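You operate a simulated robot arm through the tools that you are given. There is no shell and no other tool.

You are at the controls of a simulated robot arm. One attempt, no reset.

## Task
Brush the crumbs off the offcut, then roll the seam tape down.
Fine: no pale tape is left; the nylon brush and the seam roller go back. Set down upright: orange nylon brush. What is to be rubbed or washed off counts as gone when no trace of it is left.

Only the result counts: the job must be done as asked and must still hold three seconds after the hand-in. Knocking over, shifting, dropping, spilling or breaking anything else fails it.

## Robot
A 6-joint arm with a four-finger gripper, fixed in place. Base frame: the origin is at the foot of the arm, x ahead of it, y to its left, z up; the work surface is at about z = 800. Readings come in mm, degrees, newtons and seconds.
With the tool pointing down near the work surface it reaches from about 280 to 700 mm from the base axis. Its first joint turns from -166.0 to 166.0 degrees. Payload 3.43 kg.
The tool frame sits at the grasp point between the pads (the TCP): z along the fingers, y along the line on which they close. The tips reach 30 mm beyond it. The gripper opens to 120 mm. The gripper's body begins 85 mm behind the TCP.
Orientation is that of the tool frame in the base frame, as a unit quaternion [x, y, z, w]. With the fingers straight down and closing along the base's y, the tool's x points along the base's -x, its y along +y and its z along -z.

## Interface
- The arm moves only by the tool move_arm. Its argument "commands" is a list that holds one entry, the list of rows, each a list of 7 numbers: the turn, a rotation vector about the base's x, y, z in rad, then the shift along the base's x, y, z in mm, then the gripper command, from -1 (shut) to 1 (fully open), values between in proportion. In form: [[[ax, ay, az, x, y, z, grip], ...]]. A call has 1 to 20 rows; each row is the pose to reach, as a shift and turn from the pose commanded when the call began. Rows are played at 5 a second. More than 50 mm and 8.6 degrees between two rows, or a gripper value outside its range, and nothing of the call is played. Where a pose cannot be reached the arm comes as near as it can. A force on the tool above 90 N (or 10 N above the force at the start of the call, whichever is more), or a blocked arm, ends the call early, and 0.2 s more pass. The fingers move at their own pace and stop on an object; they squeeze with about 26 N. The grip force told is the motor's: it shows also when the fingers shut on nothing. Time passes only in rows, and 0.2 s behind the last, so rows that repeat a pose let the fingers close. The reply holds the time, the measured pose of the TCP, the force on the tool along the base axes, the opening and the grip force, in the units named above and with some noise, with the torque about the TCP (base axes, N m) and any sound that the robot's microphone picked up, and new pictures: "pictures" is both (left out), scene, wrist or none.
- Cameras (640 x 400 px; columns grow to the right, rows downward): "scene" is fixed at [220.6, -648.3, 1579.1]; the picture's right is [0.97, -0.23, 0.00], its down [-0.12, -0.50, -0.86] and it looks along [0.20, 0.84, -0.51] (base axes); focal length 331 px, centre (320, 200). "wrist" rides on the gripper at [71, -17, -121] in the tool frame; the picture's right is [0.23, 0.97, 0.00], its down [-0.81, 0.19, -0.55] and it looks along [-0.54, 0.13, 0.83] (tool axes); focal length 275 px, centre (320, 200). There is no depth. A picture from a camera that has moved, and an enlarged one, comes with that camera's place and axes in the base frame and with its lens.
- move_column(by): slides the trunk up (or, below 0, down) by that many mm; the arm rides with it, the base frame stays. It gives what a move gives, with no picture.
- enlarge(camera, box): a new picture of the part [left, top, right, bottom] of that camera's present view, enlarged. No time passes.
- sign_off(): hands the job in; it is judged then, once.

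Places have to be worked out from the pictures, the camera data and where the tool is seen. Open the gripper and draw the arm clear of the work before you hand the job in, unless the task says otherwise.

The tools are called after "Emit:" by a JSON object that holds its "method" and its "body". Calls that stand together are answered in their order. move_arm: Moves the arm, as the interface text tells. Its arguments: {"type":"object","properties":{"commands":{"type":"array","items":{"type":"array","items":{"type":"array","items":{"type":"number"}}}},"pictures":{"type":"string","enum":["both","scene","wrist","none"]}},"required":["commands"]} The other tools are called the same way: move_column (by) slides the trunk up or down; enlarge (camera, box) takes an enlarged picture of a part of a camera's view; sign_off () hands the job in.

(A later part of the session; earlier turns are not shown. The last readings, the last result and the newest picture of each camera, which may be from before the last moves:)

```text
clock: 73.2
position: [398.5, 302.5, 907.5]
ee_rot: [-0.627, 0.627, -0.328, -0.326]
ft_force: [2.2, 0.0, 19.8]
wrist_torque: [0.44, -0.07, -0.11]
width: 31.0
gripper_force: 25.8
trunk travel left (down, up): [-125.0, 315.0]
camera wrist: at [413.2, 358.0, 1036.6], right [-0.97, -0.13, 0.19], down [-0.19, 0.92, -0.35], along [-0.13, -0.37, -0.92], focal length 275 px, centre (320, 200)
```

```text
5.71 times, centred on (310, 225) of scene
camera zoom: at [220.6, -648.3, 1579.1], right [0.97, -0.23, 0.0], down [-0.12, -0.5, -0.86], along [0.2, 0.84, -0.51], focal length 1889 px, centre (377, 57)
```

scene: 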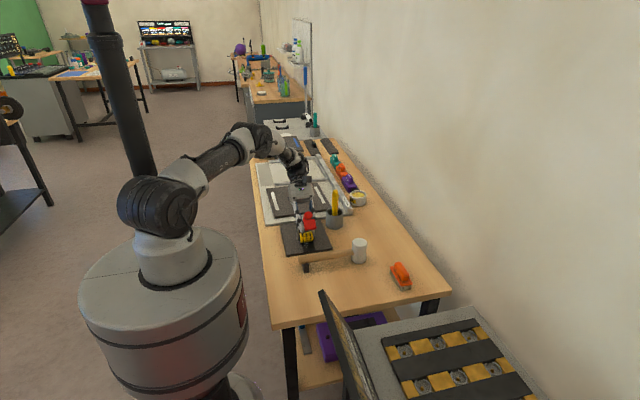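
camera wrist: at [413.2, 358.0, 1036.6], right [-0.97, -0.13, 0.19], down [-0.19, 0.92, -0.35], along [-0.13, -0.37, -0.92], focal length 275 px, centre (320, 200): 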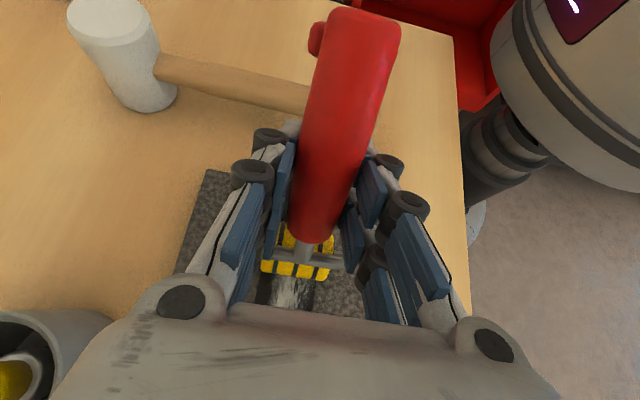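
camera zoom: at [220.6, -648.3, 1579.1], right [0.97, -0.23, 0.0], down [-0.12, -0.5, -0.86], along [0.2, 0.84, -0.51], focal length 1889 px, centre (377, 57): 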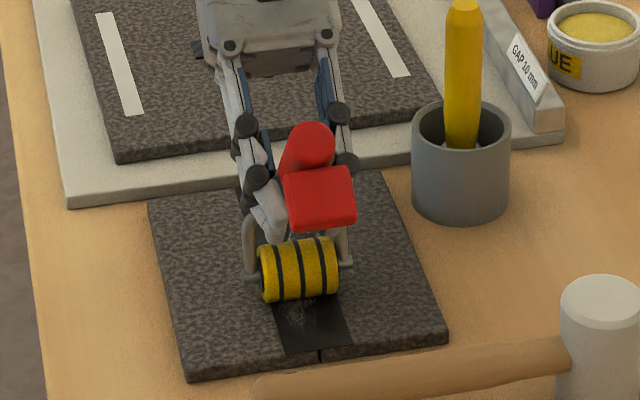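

The wheel rolls freely and the tape behind it has turned dark. I'll continue to the far end of the pale patch.

Emit:
{"method": "move_arm", "body": {"commands": [[[0, 0, 0, 0, 8, 0, -1], [0, 0, 0, 0, 16, 0, -1], [0, 0, 0, 0, 24, 0, -1], [0, 0, 0, 0, 32, 0, -1], [0, 0, 0, 0, 40, 0, -1], [0, 0, 0, 0, 48, 0, -1], [0, 0, 0, 0, 56, 0, -1]]], "pictures": "none"}}

Emit:
{"method": "move_arm", "body": {"commands": [[[0, 0, 0, 0, 8, 0, -1], [0, 0, 0, 0, 16, 0, -1], [0, 0, 0, 0, 24, 0, -1], [0, 0, 0, 0, 32, 0, -1], [0, 0, 0, 0, 40, 0, -1], [0, 0, 0, 0, 48, 0, -1]]]}}

Emit:
{"method": "enlarge", "body": {"camera": "scene", "box": [270, 190, 350, 260]}}

```text
clock: 74.8
position: [392.3, 352.8, 910.5]
ee_rot: [0.628, -0.626, 0.326, 0.328]
ft_force: [0.9, 0.1, -1.5]
wrist_torque: [0.02, -0.02, 0.02]
width: 29.9
gripper_force: 25.6
out of reach, approached as far as the arm can: row 7
trunk travel left (down, up): [-125.0, 315.0]
```

```text
clock: 76.2
position: [381.2, 362.6, 917.9]
ee_rot: [0.628, -0.627, 0.327, 0.325]
ft_force: [-0.9, 0.3, -2.9]
wrist_torque: [0.01, -0.01, 0.02]
width: 29.4
gripper_force: 25.8
out of reach, approached as far as the arm can: row 1, 2, 3, 4, 5, 6
trunk travel left (down, up): [-125.0, 315.0]
camera wrist: at [397.5, 417.6, 1045.0], right [-0.97, -0.13, 0.19], down [-0.19, 0.92, -0.35], along [-0.13, -0.37, -0.92], focal length 275 px, centre (320, 200)
```

scene: 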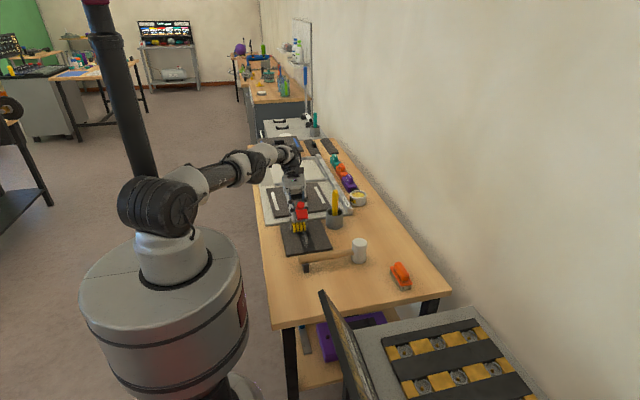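
wrist: 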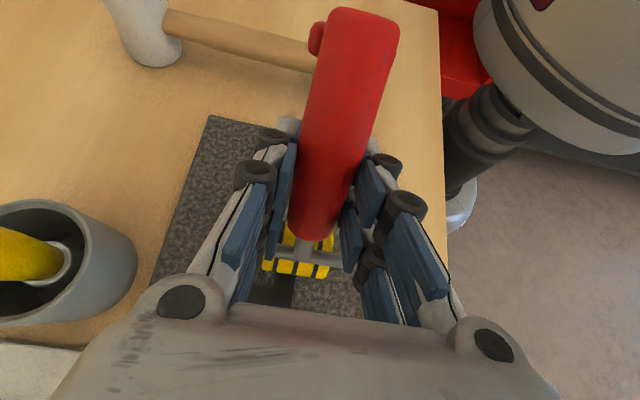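

```text
5.71 times, centred on (310, 225) of scene
camera zoom: at [220.6, -648.3, 1579.1], right [0.97, -0.23, 0.0], down [-0.12, -0.5, -0.86], along [0.2, 0.84, -0.51], focal length 1889 px, centre (377, 57)
```

zoom: 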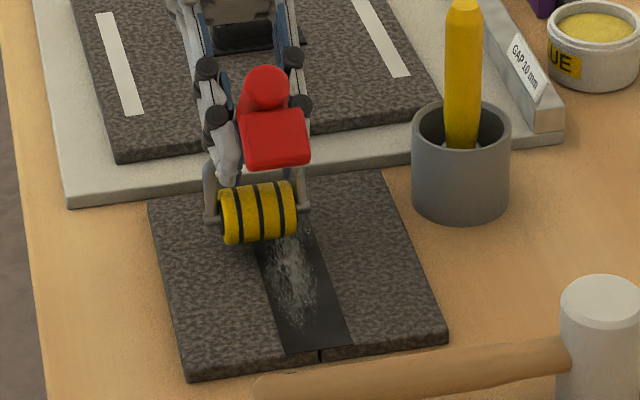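

The arm hit its reach limit around y≈355 at this steep pitch and lifted off the tape; the patch has faded but isn't gone. I'll lift, back off to y≈302, and read where the commanded pose really is.

Emit:
{"method": "move_arm", "body": {"commands": [[[0, 0, 0, 0, 0, 15, -1], [0, 0, 0, 0, -20, 30, -1], [0, 0, 0, 0, -50, 30, -1], [0, 0, 0, 0, -80, 30, -1], [0, 0, 0, 0, -104, 30, -1], [0, 0, 0, 0, -104, 30, -1]]]}}

Emit:
{"method": "enlarge", "body": {"camera": "scene", "box": [270, 190, 350, 260]}}

```text
clock: 77.6
position: [382.9, 256.7, 948.3]
ee_rot: [0.628, -0.627, 0.327, 0.326]
ft_force: [-0.8, 0.1, -3.3]
wrist_torque: [0.03, 0.02, 0.01]
width: 29.3
gripper_force: 25.9
trunk travel left (down, up): [-125.0, 315.0]
camera wrist: at [397.7, 312.3, 1075.8], right [-0.97, -0.13, 0.19], down [-0.19, 0.92, -0.35], along [-0.13, -0.37, -0.92], focal length 275 px, centre (320, 200)
```

scene: 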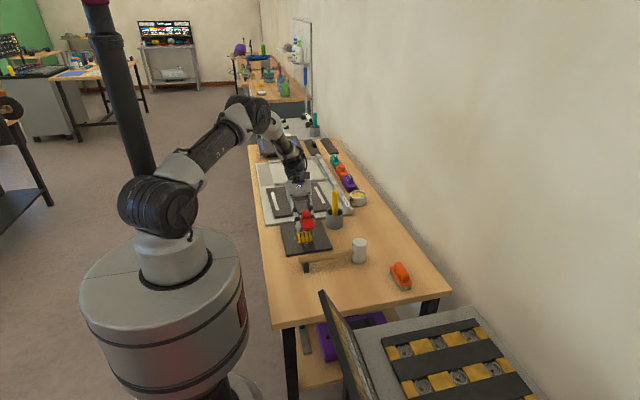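
wrist: 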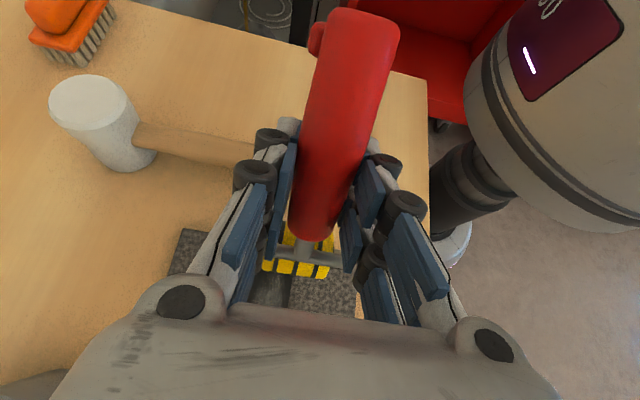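

```text
5.71 times, centred on (310, 225) of scene
camera zoom: at [220.6, -648.3, 1579.1], right [0.97, -0.23, 0.0], down [-0.12, -0.5, -0.86], along [0.2, 0.84, -0.51], focal length 1889 px, centre (377, 57)
```

zoom: 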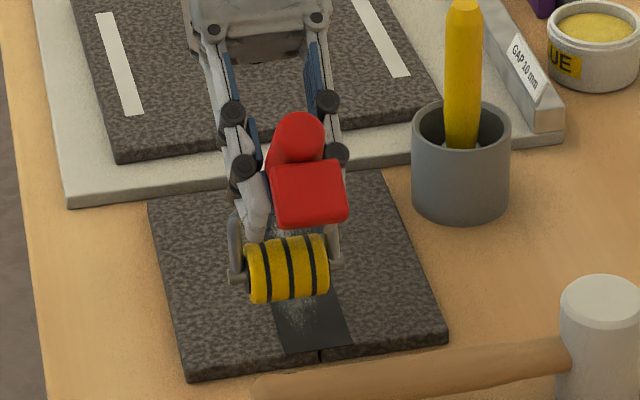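

The reference was clipped to the real pose (x≈382). I'll reduce the pitch to about 35° so the far end is reachable, re-centre x on the tape, and hover above it.

Emit:
{"method": "move_arm", "body": {"commands": [[[0.12, 0, 0, 6, 5, 0, -1], [0.24, 0, 0, 12, 15, 0, -1], [0.35, 0, 0, 17, 25, -5, -1], [0.35, 0, 0, 17, 28, -20, -1], [0.35, 0, 0, 17, 28, -36, -1], [0.35, 0, 0, 17, 28, -36, -1]]]}}

Emit:
{"method": "enlarge", "body": {"camera": "scene", "box": [270, 190, 350, 260]}}

```text
clock: 79.0
position: [398.8, 284.5, 911.0]
ee_rot: [0.675, -0.674, 0.212, 0.211]
ft_force: [-0.3, -0.3, -2.0]
wrist_torque: [0.02, 0.01, -0.01]
width: 29.4
gripper_force: 25.2
trunk travel left (down, up): [-125.0, 315.0]
camera wrist: at [413.8, 292.2, 1051.9], right [-0.97, -0.19, 0.13], down [-0.19, 0.98, -0.01], along [-0.13, -0.04, -0.99], focal length 275 px, centre (320, 200)
```

scene: 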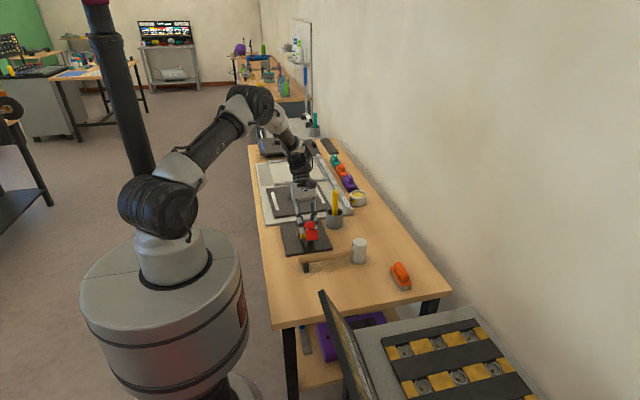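
wrist: 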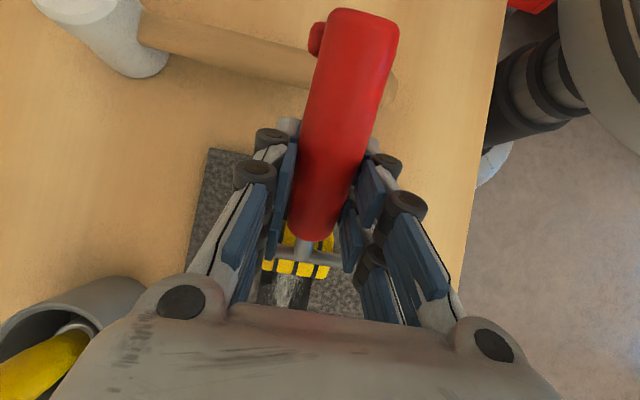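

```text
5.71 times, centred on (310, 225) of scene
camera zoom: at [220.6, -648.3, 1579.1], right [0.97, -0.23, 0.0], down [-0.12, -0.5, -0.86], along [0.2, 0.84, -0.51], focal length 1889 px, centre (377, 57)
```

zoom: 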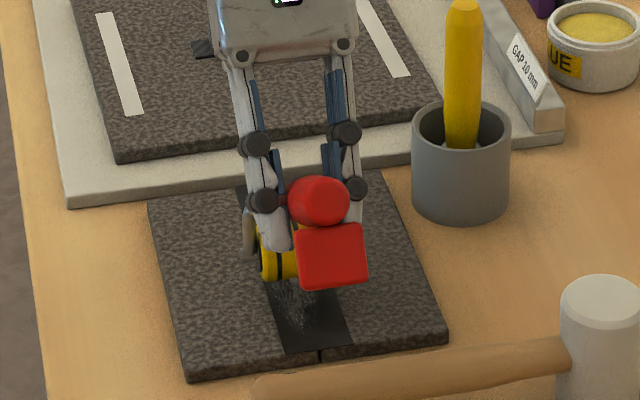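

Now at a 35° pitch over the tape centre. I'll step down to contact again.

Emit:
{"method": "move_arm", "body": {"commands": [[[0, 0, 0, 0, 0, -5, -1], [0, 0, 0, 0, 0, -9, -1], [0, 0, 0, 0, 0, -9, -1]]], "pictures": "none"}}

Emit:
{"method": "move_arm", "body": {"commands": [[[0, 0, 0, 0, 0, -1.5, -1], [0, 0, 0, 0, 0, -1.5, -1]]], "pictures": "none"}}

Emit:
{"method": "move_arm", "body": {"commands": [[[0, 0, 0, 0, 0, -1.5, -1], [0, 0, 0, 0, 0, -1.5, -1]]], "pictures": "none"}}

Emit:
{"method": "move_arm", "body": {"commands": [[[0, 0, 0, 0, 0, -1.2, -1], [0, 0, 0, 0, 0, -1.2, -1]]], "pictures": "none"}}

```text
clock: 79.8
position: [399.7, 285.0, 901.3]
ee_rot: [-0.674, 0.674, -0.213, -0.213]
ft_force: [-0.6, -0.1, -2.6]
wrist_torque: [0.01, 0.0, 0.02]
width: 29.1
gripper_force: 26.2
trunk travel left (down, up): [-125.0, 315.0]
```

```text
clock: 80.4
position: [398.1, 283.5, 901.2]
ee_rot: [-0.674, 0.675, -0.212, -0.212]
ft_force: [-1.6, -0.3, -1.9]
wrist_torque: [0.01, -0.01, 0.01]
width: 29.6
gripper_force: 25.6
trunk travel left (down, up): [-125.0, 315.0]
```

```text
clock: 81.0
position: [398.8, 284.3, 899.9]
ee_rot: [0.675, -0.674, 0.213, 0.213]
ft_force: [0.6, 1.4, -2.6]
wrist_torque: [-0.01, -0.01, 0.01]
width: 29.4
gripper_force: 25.8
trunk travel left (down, up): [-125.0, 315.0]
```

```text
clock: 81.6
position: [397.4, 282.5, 900.1]
ee_rot: [0.675, -0.675, 0.211, 0.212]
ft_force: [1.7, -0.6, 2.1]
wrist_torque: [0.18, -0.05, -0.09]
width: 29.5
gripper_force: 26.0
trunk travel left (down, up): [-125.0, 315.0]
```

Contact begun (about 4 N net). I'll press one more millimetre and check how the grip torque responds.

Emit:
{"method": "move_arm", "body": {"commands": [[[0, 0, 0, 0, 0, -0.8, -1], [0, 0, 0, 0, 0, -0.8, -1]]], "pictures": "none"}}

Emit:
{"method": "move_arm", "body": {"commands": [[[0, 0, 0, 0, 0, -0.8, -1], [0, 0, 0, 0, 0, -0.8, -1]]], "pictures": "wrist"}}

```text
clock: 82.2
position: [399.4, 282.6, 899.6]
ee_rot: [-0.675, 0.675, -0.212, -0.211]
ft_force: [0.9, -0.2, 10.2]
wrist_torque: [0.56, -0.03, -0.05]
width: 29.7
gripper_force: 25.7
trunk travel left (down, up): [-125.0, 315.0]
```

```text
clock: 82.8
position: [398.4, 282.9, 898.1]
ee_rot: [0.675, -0.674, 0.212, 0.211]
ft_force: [2.3, 1.3, 11.9]
wrist_torque: [0.57, -0.09, -0.09]
width: 30.6
gripper_force: 25.2
trunk travel left (down, up): [-125.0, 315.0]
camera wrist: at [413.7, 291.7, 1037.5], right [-0.97, -0.19, 0.13], down [-0.19, 0.98, -0.01], along [-0.13, -0.04, -0.99], focal length 275 px, centre (320, 200)
```

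wrist: 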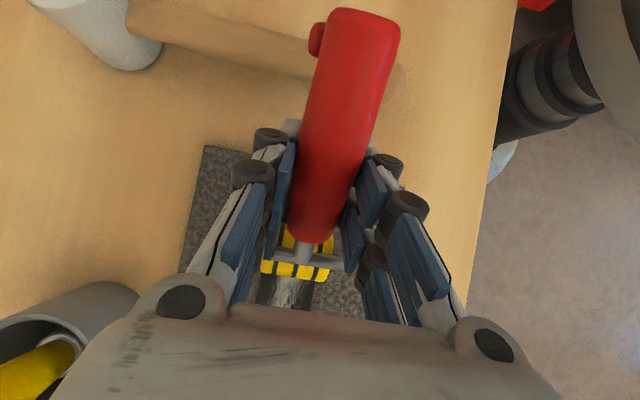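

About 14 N on the wheel at 0.57 N·m, near the grip's limit. I'll roll toward +y at this height and monitor.

Emit:
{"method": "move_arm", "body": {"commands": [[[0, 0, 0, 0, 8, 0.2, -1], [0, 0, 0, 0, 16, 0.2, -1], [0, 0, 0, 0, 24, 0.2, -1], [0, 0, 0, 0, 32, 0.2, -1], [0, 0, 0, 0, 40, 0.2, -1], [0, 0, 0, 0, 48, 0.2, -1]]], "pictures": "none"}}

Emit:
{"method": "move_arm", "body": {"commands": [[[0, 0, 0, 0, 8, 0, -1], [0, 0, 0, 0, 16, 0, -1], [0, 0, 0, 0, 24, 0, -1], [0, 0, 0, 0, 32, 0, -1], [0, 0, 0, 0, 40, 0, -1], [0, 0, 0, 0, 46, 0, -1]]]}}

Emit:
{"method": "enlarge", "body": {"camera": "scene", "box": [270, 190, 350, 260]}}

```text
clock: 84.2
position: [399.0, 330.7, 897.2]
ee_rot: [-0.675, 0.675, -0.211, -0.211]
ft_force: [-4.4, 0.5, 9.3]
wrist_torque: [0.54, 0.14, 0.23]
width: 30.9
gripper_force: 26.0
trunk travel left (down, up): [-125.0, 315.0]
```

```text
clock: 85.6
position: [397.8, 378.7, 895.4]
ee_rot: [-0.674, 0.675, -0.213, -0.212]
ft_force: [0.9, -0.3, 6.9]
wrist_torque: [0.44, -0.03, -0.05]
width: 30.7
gripper_force: 26.0
trunk travel left (down, up): [-125.0, 315.0]
camera wrist: at [414.0, 385.8, 1036.5], right [-0.97, -0.19, 0.13], down [-0.19, 0.98, -0.01], along [-0.13, -0.04, -0.99], focal length 275 px, centre (320, 200)
```

scene: 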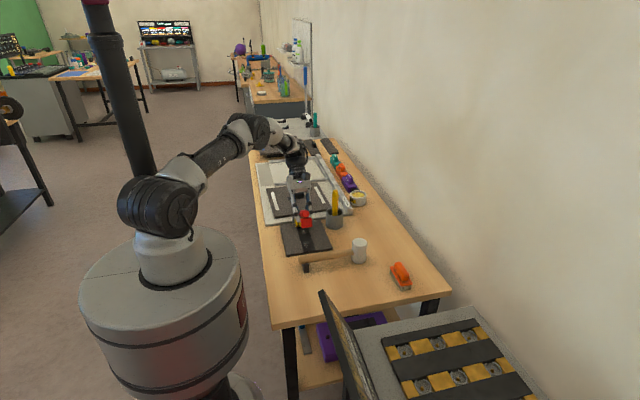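
wrist: 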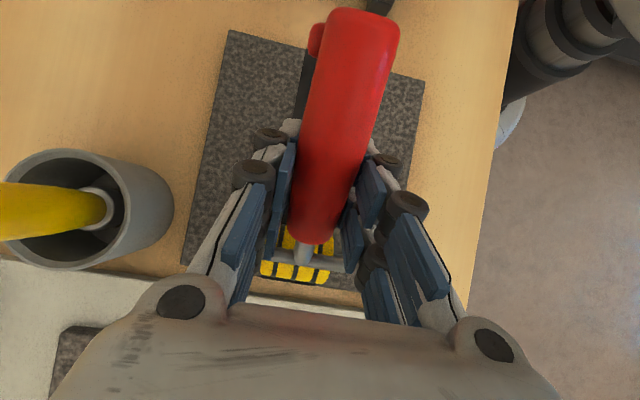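

```text
5.71 times, centred on (310, 225) of scene
camera zoom: at [220.6, -648.3, 1579.1], right [0.97, -0.23, 0.0], down [-0.12, -0.5, -0.86], along [0.2, 0.84, -0.51], focal length 1889 px, centre (377, 57)
```

zoom: 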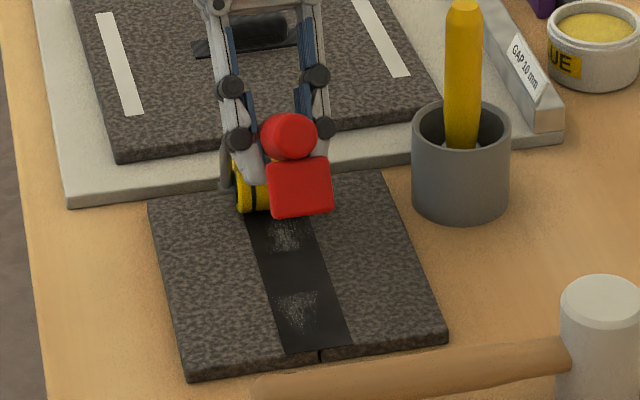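

The patch fades with each pass, and the wheel covers the whole tape width. I'll press slightly more and roll back to the near end.

Emit:
{"method": "move_arm", "body": {"commands": [[[0, 0, 0, 0, 4, -0.5, -1], [0, 0, 0, 0, -6, -0.5, -1], [0, 0, 0, 0, -16, -0.5, -1], [0, 0, 0, 0, -26, -0.5, -1], [0, 0, 0, 0, -36, -0.5, -1], [0, 0, 0, 0, -46, -0.5, -1], [0, 0, 0, 0, -56, -0.5, -1], [0, 0, 0, 0, -66, -0.5, -1], [0, 0, 0, 0, -76, -0.5, -1]]], "pictures": "none"}}

Emit:
{"method": "move_arm", "body": {"commands": [[[0, 0, 0, 0, -10, 0, -1], [0, 0, 0, 0, -20, 0, -1], [0, 0, 0, 0, -30, 0, -1], [0, 0, 0, 0, -40, 0, -1], [0, 0, 0, 0, -50, 0, -1], [0, 0, 0, 0, -60, 0, -1], [0, 0, 0, 0, -70, 0, -1], [0, 0, 0, 0, -76, 0, -1]]]}}

Emit:
{"method": "enlarge", "body": {"camera": "scene", "box": [270, 190, 350, 260]}}

```text
clock: 87.6
position: [399.4, 300.7, 896.9]
ee_rot: [0.675, -0.674, 0.213, 0.211]
ft_force: [-3.2, 0.2, 6.5]
wrist_torque: [0.4, 0.11, 0.14]
width: 30.0
gripper_force: 26.0
trunk travel left (down, up): [-125.0, 315.0]
```

```text
clock: 89.4
position: [400.6, 225.9, 897.9]
ee_rot: [0.675, -0.674, 0.213, 0.212]
ft_force: [-2.4, 0.7, 3.9]
wrist_torque: [0.26, 0.1, 0.12]
width: 30.0
gripper_force: 25.6
trunk travel left (down, up): [-125.0, 315.0]
camera wrist: at [415.8, 234.6, 1037.1], right [-0.97, -0.19, 0.13], down [-0.19, 0.98, -0.01], along [-0.13, -0.04, -0.99], focal length 275 px, centre (320, 200)
```

scene: 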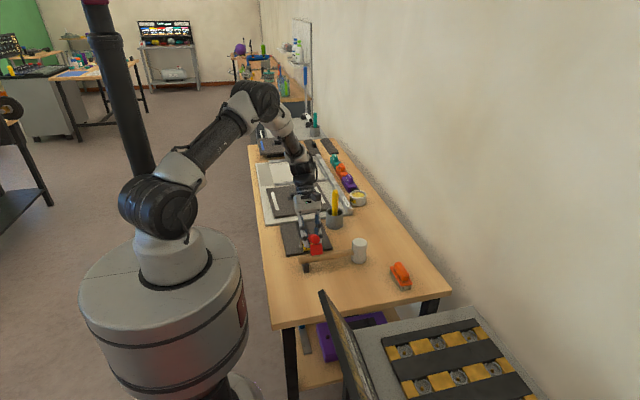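
wrist: 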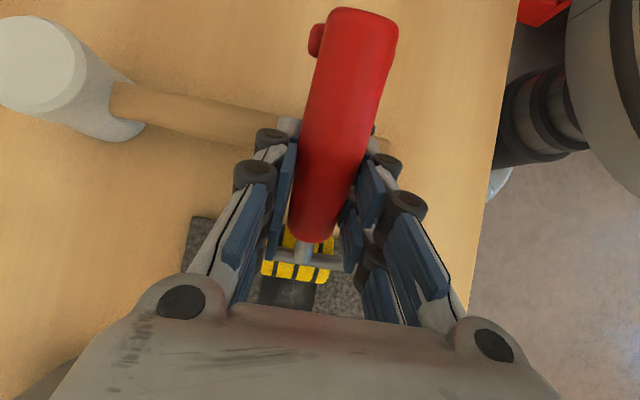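

```text
5.71 times, centred on (310, 225) of scene
camera zoom: at [220.6, -648.3, 1579.1], right [0.97, -0.23, 0.0], down [-0.12, -0.5, -0.86], along [0.2, 0.84, -0.51], focal length 1889 px, centre (377, 57)
```

zoom: 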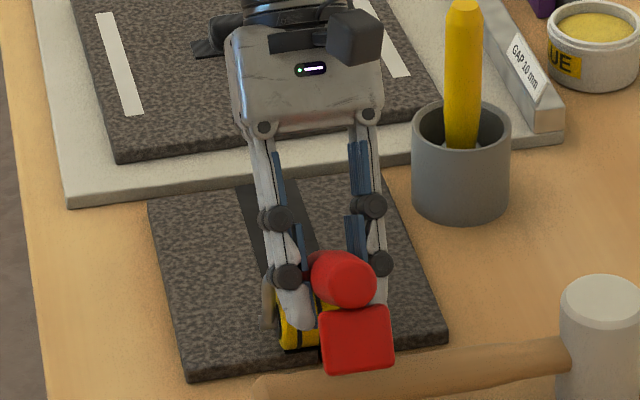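

Most of the pale looks gone. I'll do another full pass forward with slightly more pressure.

Emit:
{"method": "move_arm", "body": {"commands": [[[0, 0, 0, 0, 0, -0.8, -1], [0, 0, 0, 0, 10, -0.8, -1], [0, 0, 0, 0, 20, -0.8, -1], [0, 0, 0, 0, 30, -0.8, -1], [0, 0, 0, 0, 40, -0.8, -1], [0, 0, 0, 0, 50, -0.8, -1], [0, 0, 0, 0, 60, -0.8, -1], [0, 0, 0, 0, 70, -0.8, -1], [0, 0, 0, 0, 76, -0.8, -1]]], "pictures": "none"}}

Emit:
{"method": "move_arm", "body": {"commands": [[[0, 0, 0, 0, 10, 0, -1], [0, 0, 0, 0, 20, 0, -1], [0, 0, 0, 0, 30, 0, -1], [0, 0, 0, 0, 40, 0, -1], [0, 0, 0, 0, 50, 0, -1], [0, 0, 0, 0, 60, 0, -1], [0, 0, 0, 0, 70, 0, -1], [0, 0, 0, 0, 80, 0, -1]]]}}

Emit:
{"method": "enlarge", "body": {"camera": "scene", "box": [280, 210, 340, 260]}}

```text
clock: 91.4
position: [400.4, 301.2, 893.4]
ee_rot: [0.675, -0.674, 0.213, 0.211]
ft_force: [3.7, -0.9, 8.0]
wrist_torque: [0.49, -0.1, -0.16]
width: 30.3
gripper_force: 25.9
trunk travel left (down, up): [-125.0, 315.0]
```

```text
clock: 93.2
position: [399.8, 382.8, 894.5]
ee_rot: [-0.674, 0.675, -0.213, -0.211]
ft_force: [3.5, 0.3, 4.4]
wrist_torque: [0.31, -0.11, -0.18]
width: 29.9
gripper_force: 26.2
trunk travel left (down, up): [-125.0, 315.0]
camera wrist: at [415.0, 391.6, 1035.1], right [-0.97, -0.19, 0.13], down [-0.19, 0.98, -0.01], along [-0.13, -0.04, -0.99], focal length 275 px, centre (320, 200)
```

scene: 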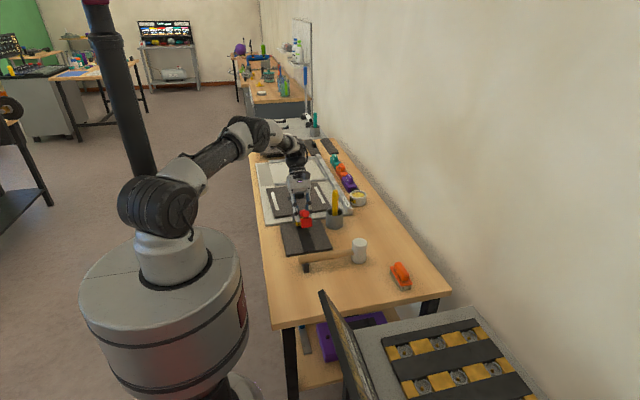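
wrist: 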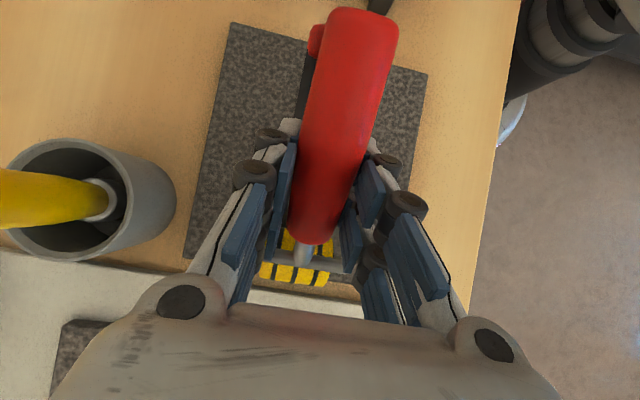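

```text
8.00 times, centred on (310, 235) of scene
camera zoom: at [220.6, -648.3, 1579.1], right [0.97, -0.23, 0.0], down [-0.12, -0.5, -0.86], along [0.2, 0.84, -0.51], focal length 2645 px, centre (400, -80)
```

zoom: 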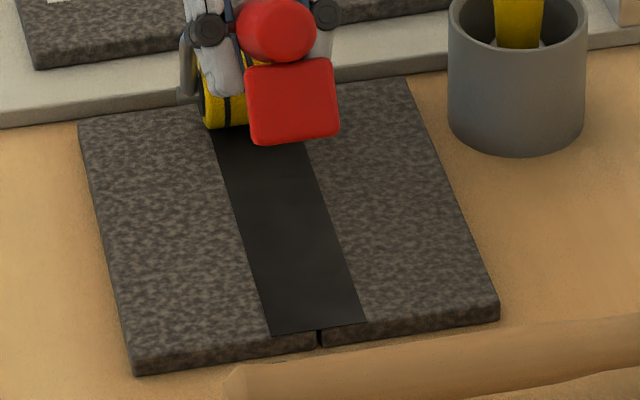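

The visible tape is uniformly dark. I'll roll back over the far half once more, then lift off and inspect the whole tape.

Emit:
{"method": "move_arm", "body": {"commands": [[[0, 0, 0, 0, 4, -0.5, -1], [0, 0, 0, 0, -6, -0.5, -1], [0, 0, 0, 0, -16, -0.5, -1], [0, 0, 0, 0, -26, -0.5, -1], [0, 0, 0, 0, -36, -0.5, -1], [0, 0, 0, 0, -46, -0.5, -1], [0, 0, 0, 0, -56, -0.5, -1], [0, 0, 0, 0, -66, -0.5, -1], [0, 0, 0, 0, -76, -0.5, -1], [0, 0, 0, 0, -86, -0.5, -1], [0, 0, 0, 0, -96, 10, -1], [0, 0, 0, 0, -110, 40, -1], [0, 0, 0, 0, -140, 70, -1], [0, 0, 0, 0, -170, 76, -1], [0, 0, 0, 0, -170, 76, -1]]]}}

Emit:
{"method": "enlarge", "body": {"camera": "scene", "box": [270, 200, 350, 260]}}

```text
clock: 96.4
position: [398.6, 213.6, 973.6]
ee_rot: [0.674, -0.674, 0.213, 0.213]
ft_force: [0.4, 0.2, -3.0]
wrist_torque: [0.04, 0.01, -0.01]
width: 29.3
gripper_force: 26.3
trunk travel left (down, up): [-125.0, 315.0]
camera wrist: at [412.7, 222.3, 1112.9], right [-0.97, -0.19, 0.13], down [-0.19, 0.98, -0.01], along [-0.13, -0.04, -0.99], focal length 275 px, centre (320, 200)
```

scene: 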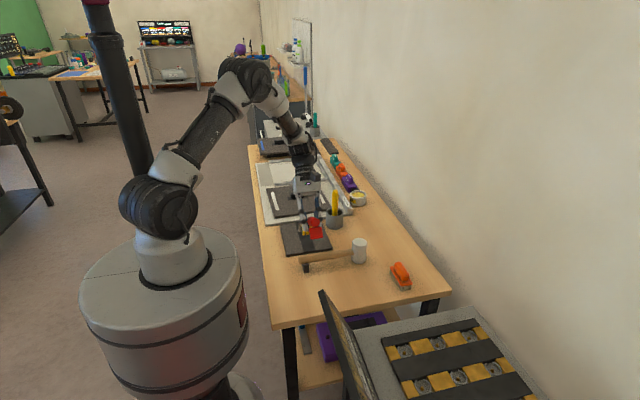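
wrist: 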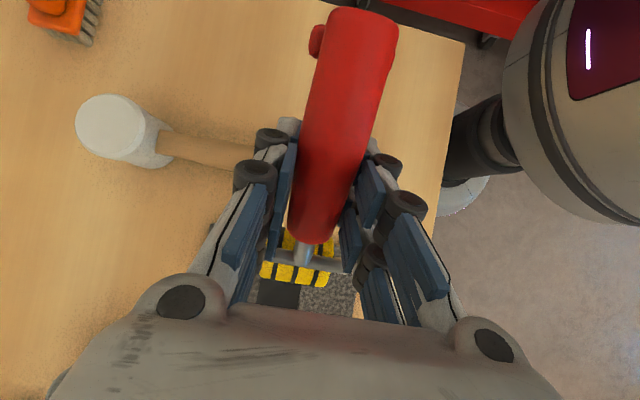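

```text
6.67 times, centred on (310, 230) of scene
camera zoom: at [220.6, -648.3, 1579.1], right [0.97, -0.23, 0.0], down [-0.12, -0.5, -0.86], along [0.2, 0.84, -0.51], focal length 2204 px, centre (387, 0)
```

zoom: 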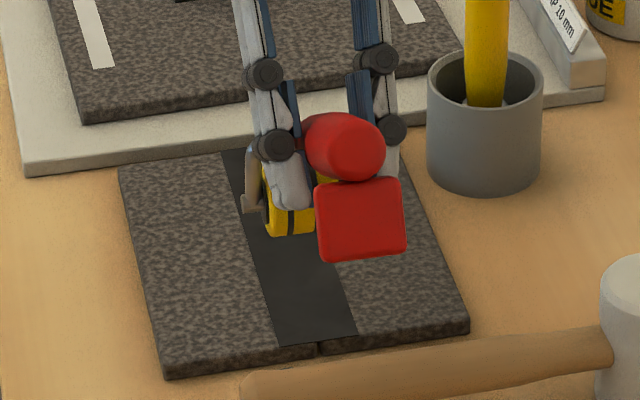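

The tape is dark along the visible length. I'll un-pitch the tool to vertical, yaw back and carry the roller over its original place, which also uncovers the offcut for a full look.

Emit:
{"method": "move_arm", "body": {"commands": [[[0.122, 0, 0, 0, 0, 0, -1], [0.244, 0, 0, 0, 0, 0, -1], [0.366, 0, 0, 0, 0, 0, -1], [0.488, 0, 0, 0, 0, 0, -1], [0.611, 0, 0, 0, 0, 0, -1], [0.611, 0, 0, 0, 0, 0, -1]]], "pictures": "none"}}

Emit:
{"method": "move_arm", "body": {"commands": [[[0, 0, -0.1265, 2, -13, 0, -1], [0, 0, -0.253, 5, -26, 0, -1], [0, 0, -0.3795, 8, -39, 0, -1], [0, 0, -0.506, 10, -52, 0, -1], [0, 0, -0.6325, 13, -65, 0, -1], [0, 0, -0.759, 16, -78, 0, -1], [0, 0, -0.8855, 18, -91, 0, -1], [0, 0, -1.012, 21, -104, 0, -1], [0, 0, -1.1385, 24, -117, 0, -1], [0, 0, -1.265, 26, -130, 0, -1], [0, 0, -1.3915, 29, -143, 0, -1], [0, 0, -1.518, 32, -155, 0, -1], [0, 0, -1.518, 32, -155, 0, -1]]]}}

Emit:
{"method": "enlarge", "body": {"camera": "scene", "box": [270, 205, 350, 260]}}

Emit:
{"method": "enlarge", "body": {"camera": "scene", "box": [290, 200, 380, 290]}}

Emit:
{"method": "enlarge", "body": {"camera": "wrist", "box": [450, 30, 640, 230]}}

```text
clock: 97.8
position: [399.5, 212.2, 971.6]
ee_rot: [-0.707, 0.708, 0.001, 0.001]
ft_force: [-0.1, 0.5, -2.6]
wrist_torque: [-0.03, 0.04, -0.01]
width: 29.2
gripper_force: 25.8
trunk travel left (down, up): [-125.0, 315.0]
```

```text
clock: 100.6
position: [433.1, 56.7, 970.8]
ee_rot: [-0.025, 1.0, -0.001, 0.0]
ft_force: [0.1, 0.1, -3.1]
wrist_torque: [0.01, 0.04, -0.01]
width: 29.3
gripper_force: 26.7
trunk travel left (down, up): [-125.0, 315.0]
camera wrist: at [360.3, 33.2, 1091.7], right [-0.28, 0.96, 0.0], down [0.8, 0.23, 0.55], along [0.53, 0.15, -0.83], focal length 275 px, centre (320, 200)
```

scene: 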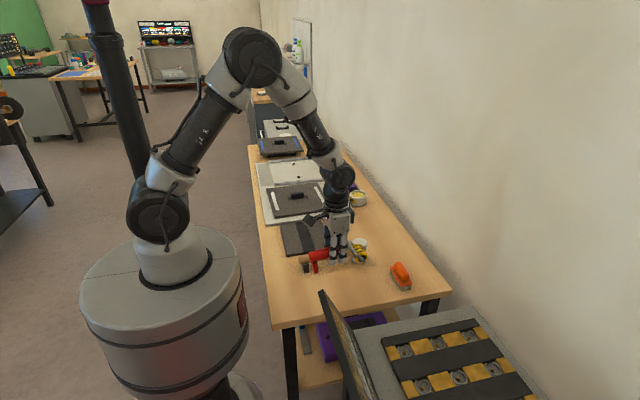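
wrist: 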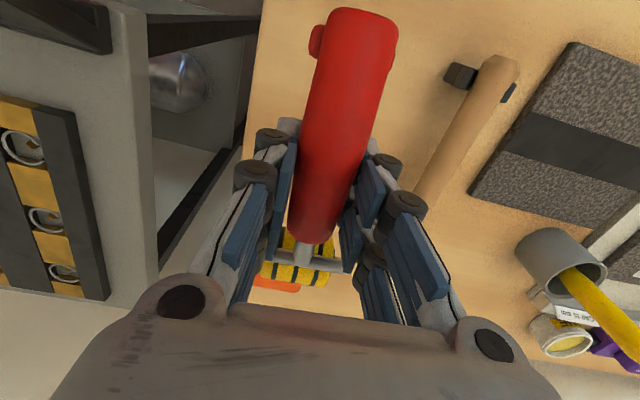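

```text
7.27 times, centred on (310, 232) of scene
camera zoom: at [220.6, -648.3, 1579.1], right [0.97, -0.23, 0.0], down [-0.12, -0.5, -0.86], along [0.2, 0.84, -0.51], focal length 2404 px, centre (393, -36)
```

zoom: 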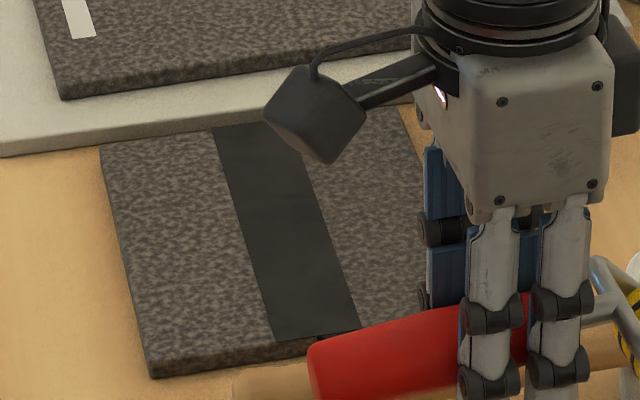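

```text
4.44 times, centred on (335, 245) of scene
camera zoom: at [220.6, -648.3, 1579.1], right [0.97, -0.23, 0.0], down [-0.12, -0.5, -0.86], along [0.2, 0.84, -0.51], focal length 1469 px, centre (253, 0)
```

zoom: 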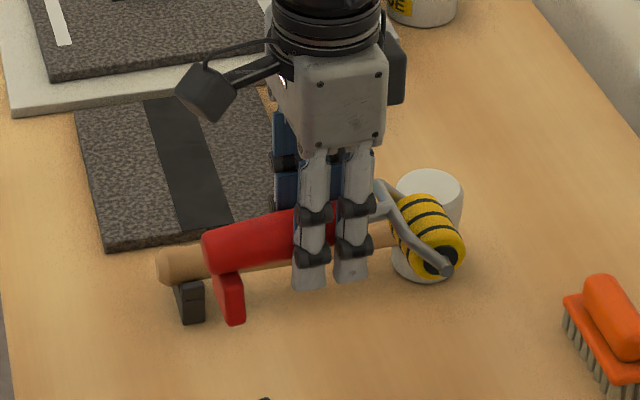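

```text
2.00 times, centred on (545, 130) of wrist
camera zoom: at [360.3, 33.2, 1091.7], right [-0.28, 0.96, 0.0], down [0.8, 0.23, 0.55], along [0.53, 0.15, -0.83], focal length 551 px, centre (-130, 340)
```

zoom: 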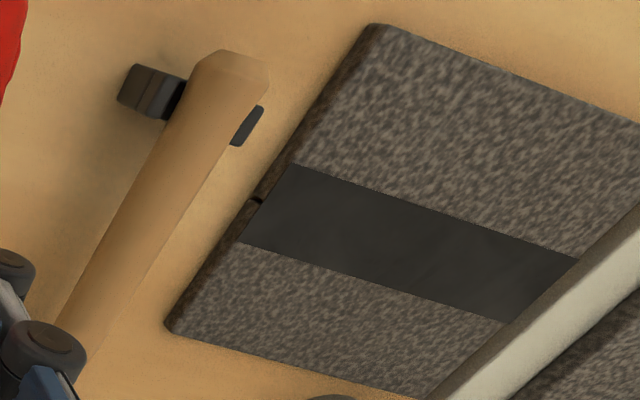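

The tape is fully dark and the carpet clean. The roller has pivoted a few degrees head-up in the grip, so its foot will touch first. I'll lower it over its original place to about 10 mm above and then step down.

Emit:
{"method": "move_arm", "body": {"commands": [[[0, 0, 0, -0.5, 2, -25, -1], [0, 0, 0, -0.5, 2, -50, -1], [0, 0, 0, -0.5, 2, -75, -1], [0, 0, 0, -0.5, 2, -95, -1], [0, 0, 0, -0.5, 2, -106, -1], [0, 0, 0, -0.5, 2, -109, -1], [0, 0, 0, -0.5, 2, -109, -1]]]}}

Emit:
{"method": "enlarge", "body": {"camera": "scene", "box": [300, 240, 380, 310]}}

```text
clock: 102.2
position: [432.4, 58.7, 862.6]
ee_rot: [-0.026, 1.0, 0.0, 0.0]
ft_force: [-0.1, -0.7, -2.5]
wrist_torque: [-0.03, 0.03, 0.04]
width: 29.3
gripper_force: 25.6
trunk travel left (down, up): [-125.0, 315.0]
camera wrist: at [359.9, 35.9, 982.8], right [-0.28, 0.96, 0.0], down [0.8, 0.23, 0.55], along [0.53, 0.16, -0.83], focal length 275 px, centre (320, 200)
```

scene: 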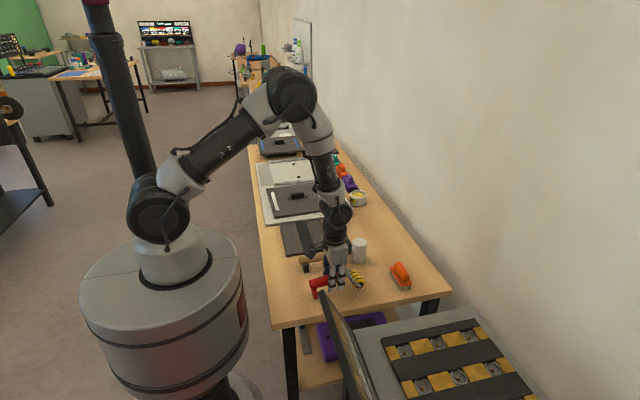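
wrist: 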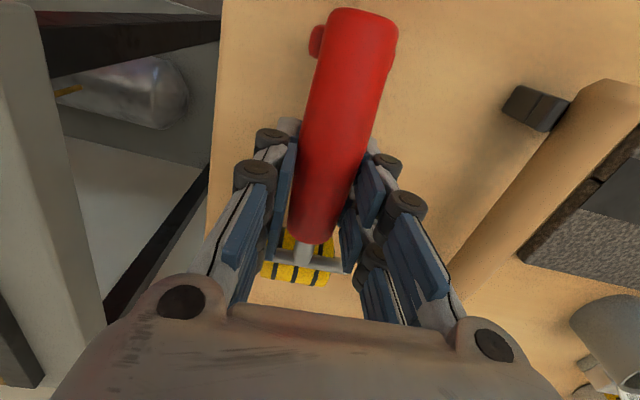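

```text
5.71 times, centred on (340, 275) of scene
camera zoom: at [220.6, -648.3, 1579.1], right [0.97, -0.23, 0.0], down [-0.12, -0.5, -0.86], along [0.2, 0.84, -0.51], focal length 1889 px, centre (206, -229)
```

zoom: 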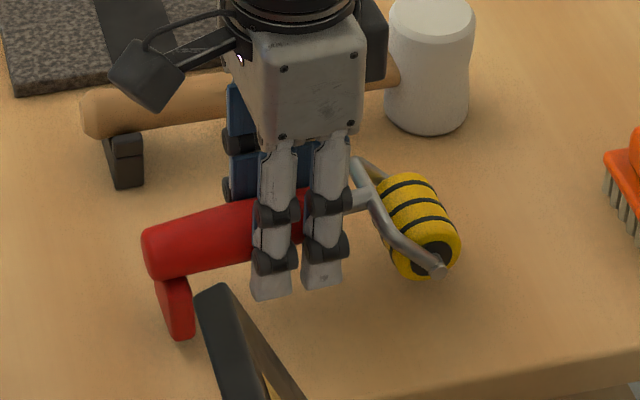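

The roller is about 3° head-up. I'll tilt the gripper 3.3° head-down to level it, then step down to contact.

Emit:
{"method": "move_arm", "body": {"commands": [[[0, 0.03, 0, 0, 0, 0, -1], [0, 0.057, 0, 0, 0, -2, -1], [0, 0.057, 0, 0, 0, -5, -1], [0, 0.057, 0, 0, 0, -5, -1]]], "pictures": "none"}}

Emit:
{"method": "move_arm", "body": {"commands": [[[0, 0, 0, 0, 0, -1.5, -1], [0, 0, 0, 0, 0, -1.5, -1]]], "pictures": "none"}}

Emit:
{"method": "move_arm", "body": {"commands": [[[0, 0, 0, 0, 0, -1.2, -1], [0, 0, 0, 0, 0, -1.2, -1]]]}}

Emit:
{"method": "enlarge", "body": {"camera": "scene", "box": [300, 240, 380, 310]}}

```text
clock: 103.2
position: [431.5, 57.9, 857.3]
ee_rot: [-0.026, 0.999, 0.001, -0.029]
ft_force: [0.5, 0.9, -2.1]
wrist_torque: [0.05, 0.0, -0.02]
width: 29.2
gripper_force: 26.2
trunk travel left (down, up): [-125.0, 315.0]
```

```text
clock: 103.8
position: [431.1, 57.8, 856.8]
ee_rot: [-0.026, 0.999, 0.002, -0.028]
ft_force: [0.6, 0.9, -2.6]
wrist_torque: [-0.03, -0.03, 0.03]
width: 29.4
gripper_force: 25.7
trunk travel left (down, up): [-125.0, 315.0]
```

```text
clock: 104.4
position: [431.9, 58.4, 854.8]
ee_rot: [-0.026, 0.999, 0.001, -0.028]
ft_force: [0.6, -0.2, -2.3]
wrist_torque: [0.0, 0.02, -0.02]
width: 29.1
gripper_force: 25.6
trunk travel left (down, up): [-125.0, 315.0]
camera wrist: at [366.0, 35.8, 979.2], right [-0.28, 0.96, 0.02], down [0.83, 0.23, 0.51], along [0.48, 0.16, -0.86], focal length 275 px, centre (320, 200)
```

scene: 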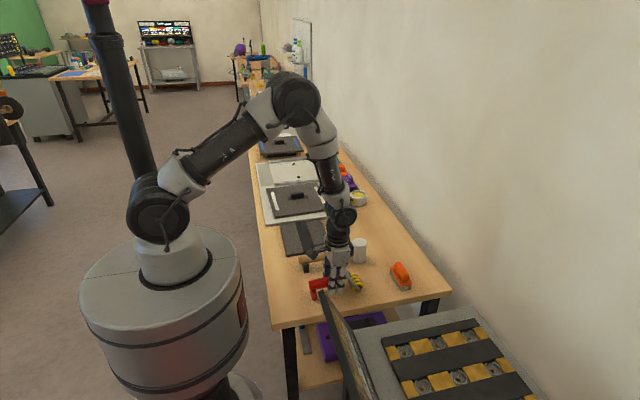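
wrist: 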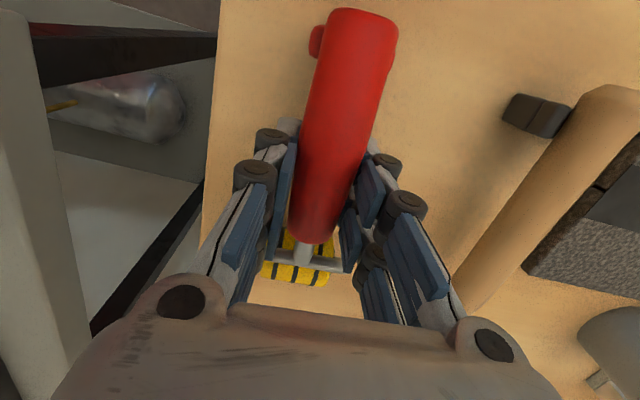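

```text
5.71 times, centred on (340, 275) of scene
camera zoom: at [220.6, -648.3, 1579.1], right [0.97, -0.23, 0.0], down [-0.12, -0.5, -0.86], along [0.2, 0.84, -0.51], focal length 1889 px, centre (206, -229)
```

zoom: 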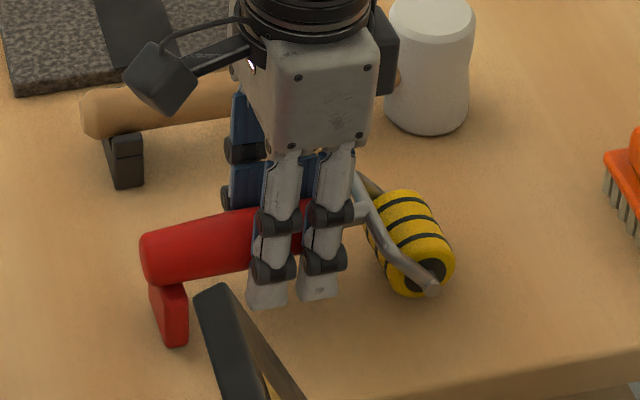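

Nearly level and about 3 mm above rest. I'll keep stepping down until light contact.

Emit:
{"method": "move_arm", "body": {"commands": [[[0, 0, 0, 0, 0, -1.2, -1], [0, 0, 0, 0, 0, -1.2, -1]]], "pictures": "none"}}

Emit:
{"method": "move_arm", "body": {"commands": [[[0, 0, 0, 0, 0, -1.2, -1], [0, 0, 0, 0, 0, -1.2, -1]]], "pictures": "none"}}

Emit:
{"method": "move_arm", "body": {"commands": [[[0, 0, 0, 0, 0, -0.8, -1], [0, 0, 0, 0, 0, -0.8, -1]]], "pictures": "none"}}

```text
clock: 105.0
position: [430.9, 59.1, 852.9]
ee_rot: [-0.026, 0.999, 0.001, -0.028]
ft_force: [0.6, -0.4, -2.4]
wrist_torque: [-0.02, 0.02, -0.04]
width: 29.0
gripper_force: 25.4
trunk travel left (down, up): [-125.0, 315.0]
```

```text
clock: 105.6
position: [430.8, 59.8, 852.8]
ee_rot: [-0.026, 0.999, 0.002, -0.027]
ft_force: [-0.6, -0.1, -2.7]
wrist_torque: [-0.01, 0.03, -0.01]
width: 29.0
gripper_force: 26.0
trunk travel left (down, up): [-125.0, 315.0]
```

```text
clock: 106.2
position: [431.0, 59.2, 851.0]
ee_rot: [-0.026, 0.999, 0.001, -0.028]
ft_force: [-0.7, -0.1, -0.5]
wrist_torque: [-0.02, 0.12, -0.03]
width: 29.2
gripper_force: 26.1
trunk travel left (down, up): [-125.0, 315.0]
```

The foot has touched lightly. I'll lower another half millimetre, open the fingers and rise vertically.

Emit:
{"method": "move_arm", "body": {"commands": [[[0, 0.012, 0, 0, 0, -0.5, -1], [0, 0.012, 0, 0, 0, -0.5, -1], [0, 0.012, 0, 0, 0, -0.5, 0.2], [0, 0.012, 0, 0, 0, -0.5, 0.2], [0, 0.012, 0, 0, 0, -0.5, 0.2], [0, 0.012, 0, 0, 0, -0.5, 0.2], [0, 0.012, 0, 0, 0, -0.5, 0.2]]]}}

Emit:
{"method": "enlarge", "body": {"camera": "scene", "box": [300, 240, 380, 310]}}

```text
clock: 107.8
position: [431.7, 59.3, 852.2]
ee_rot: [-0.026, 0.999, 0.0, -0.033]
ft_force: [-0.5, 0.2, 0.3]
wrist_torque: [-0.02, -0.02, 0.0]
width: 72.3
gripper_force: 0.1
trunk travel left (down, up): [-125.0, 315.0]
camera wrist: at [367.6, 36.0, 976.6], right [-0.28, 0.96, 0.02], down [0.84, 0.23, 0.5], along [0.47, 0.16, -0.87], focal length 275 px, centre (320, 200)
```

scene: 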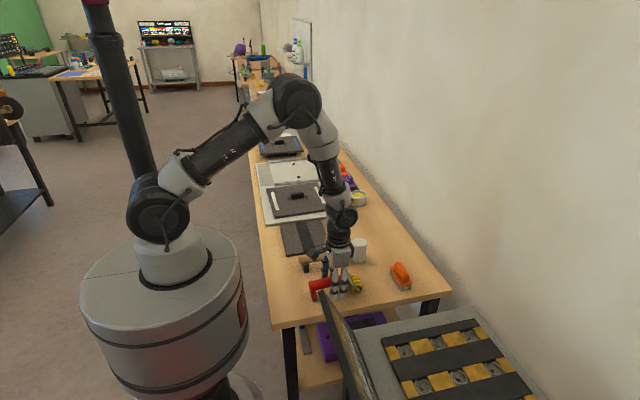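
wrist: 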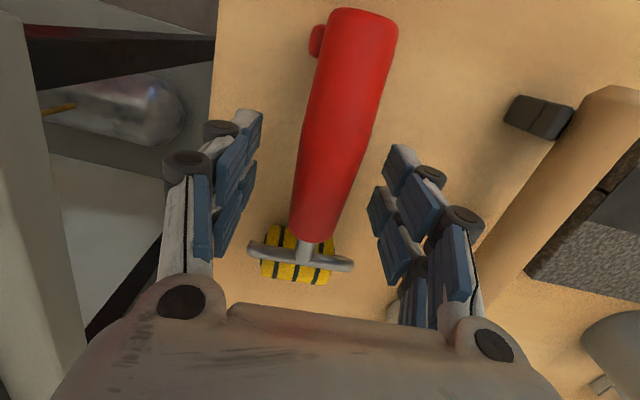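

```text
5.71 times, centred on (340, 275) of scene
camera zoom: at [220.6, -648.3, 1579.1], right [0.97, -0.23, 0.0], down [-0.12, -0.5, -0.86], along [0.2, 0.84, -0.51], focal length 1889 px, centre (206, -229)
```

zoom: 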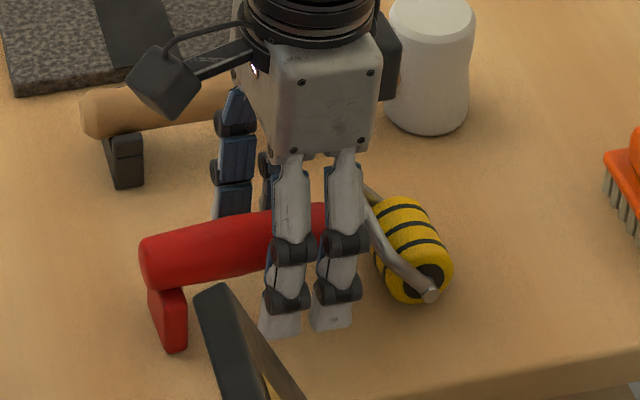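

The roller rests on its foot and wheel at its original spot. I'll rise straight up, level the gripper and inspect the result.

Emit:
{"method": "move_arm", "body": {"commands": [[[0, 0, 0, 0, 0, 15, 0.2], [0, 0, 0, 0, 0, 40, 0.2], [0, 0, 0, 0, 0, 75, 0.3], [0, -0.035, 0, 0, 0, 115, 0.5], [0, -0.069, 0, -10, 0, 150, 1], [0, -0.069, 0, -20, 20, 190, 1], [0, -0.069, 0, -30, 50, 220, 1], [0, -0.069, 0, -40, 90, 240, 1], [0, -0.069, 0, -60, 130, 260, 1], [0, -0.069, 0, -80, 175, 280, 1], [0, -0.069, 0, -100, 215, 290, 1], [0, -0.069, 0, -120, 250, 300, 1], [0, -0.069, 0, -150, 290, 300, 1], [0, -0.069, 0, -150, 290, 300, 1]]]}}

Emit:
{"method": "enlarge", "body": {"camera": "scene", "box": [290, 235, 430, 315]}}

Emit:
{"method": "enlarge", "body": {"camera": "wrist", "box": [200, 40, 440, 220]}}

Emit:
{"method": "enlarge", "body": {"camera": "scene", "box": [270, 205, 350, 260]}}

```text
refused: row 10 steps farther than a row can; nothing moved
```

```text
4.57 times, centred on (360, 275) of scene
camera zoom: at [220.6, -648.3, 1579.1], right [0.97, -0.23, 0.0], down [-0.12, -0.5, -0.86], along [0.2, 0.84, -0.51], focal length 1511 px, centre (137, -143)
```

zoom: 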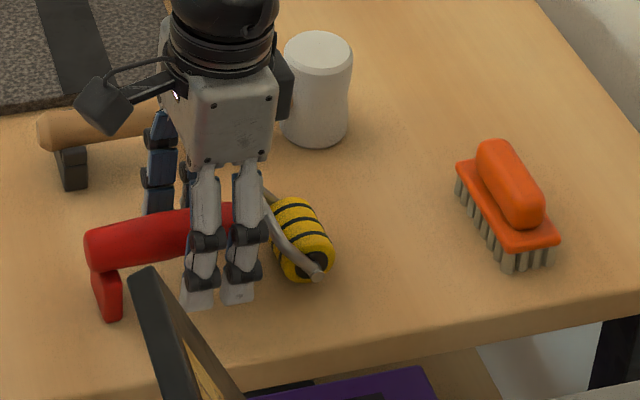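

```text
2.22 times, centred on (320, 130) of wrist
camera zoom: at [367.6, 36.0, 976.6], right [-0.28, 0.96, 0.02], down [0.84, 0.23, 0.5], along [0.47, 0.16, -0.87], focal length 612 px, centre (320, 356)
```

zoom: 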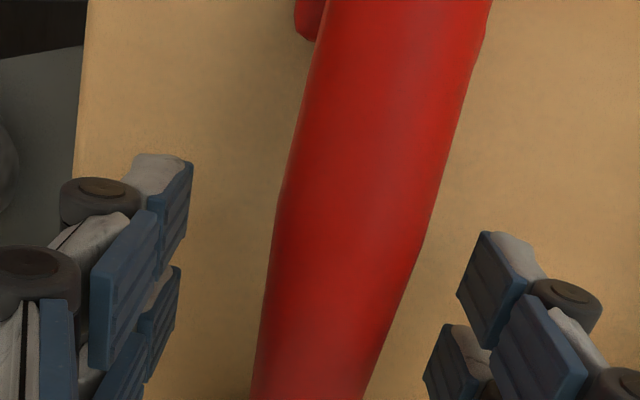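

```text
7.27 times, centred on (310, 232) of scene
camera zoom: at [220.6, -648.3, 1579.1], right [0.97, -0.23, 0.0], down [-0.12, -0.5, -0.86], along [0.2, 0.84, -0.51], focal length 2404 px, centre (393, -36)
```

zoom: 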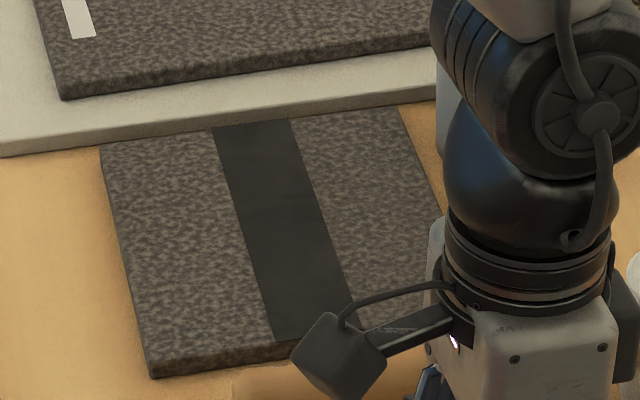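

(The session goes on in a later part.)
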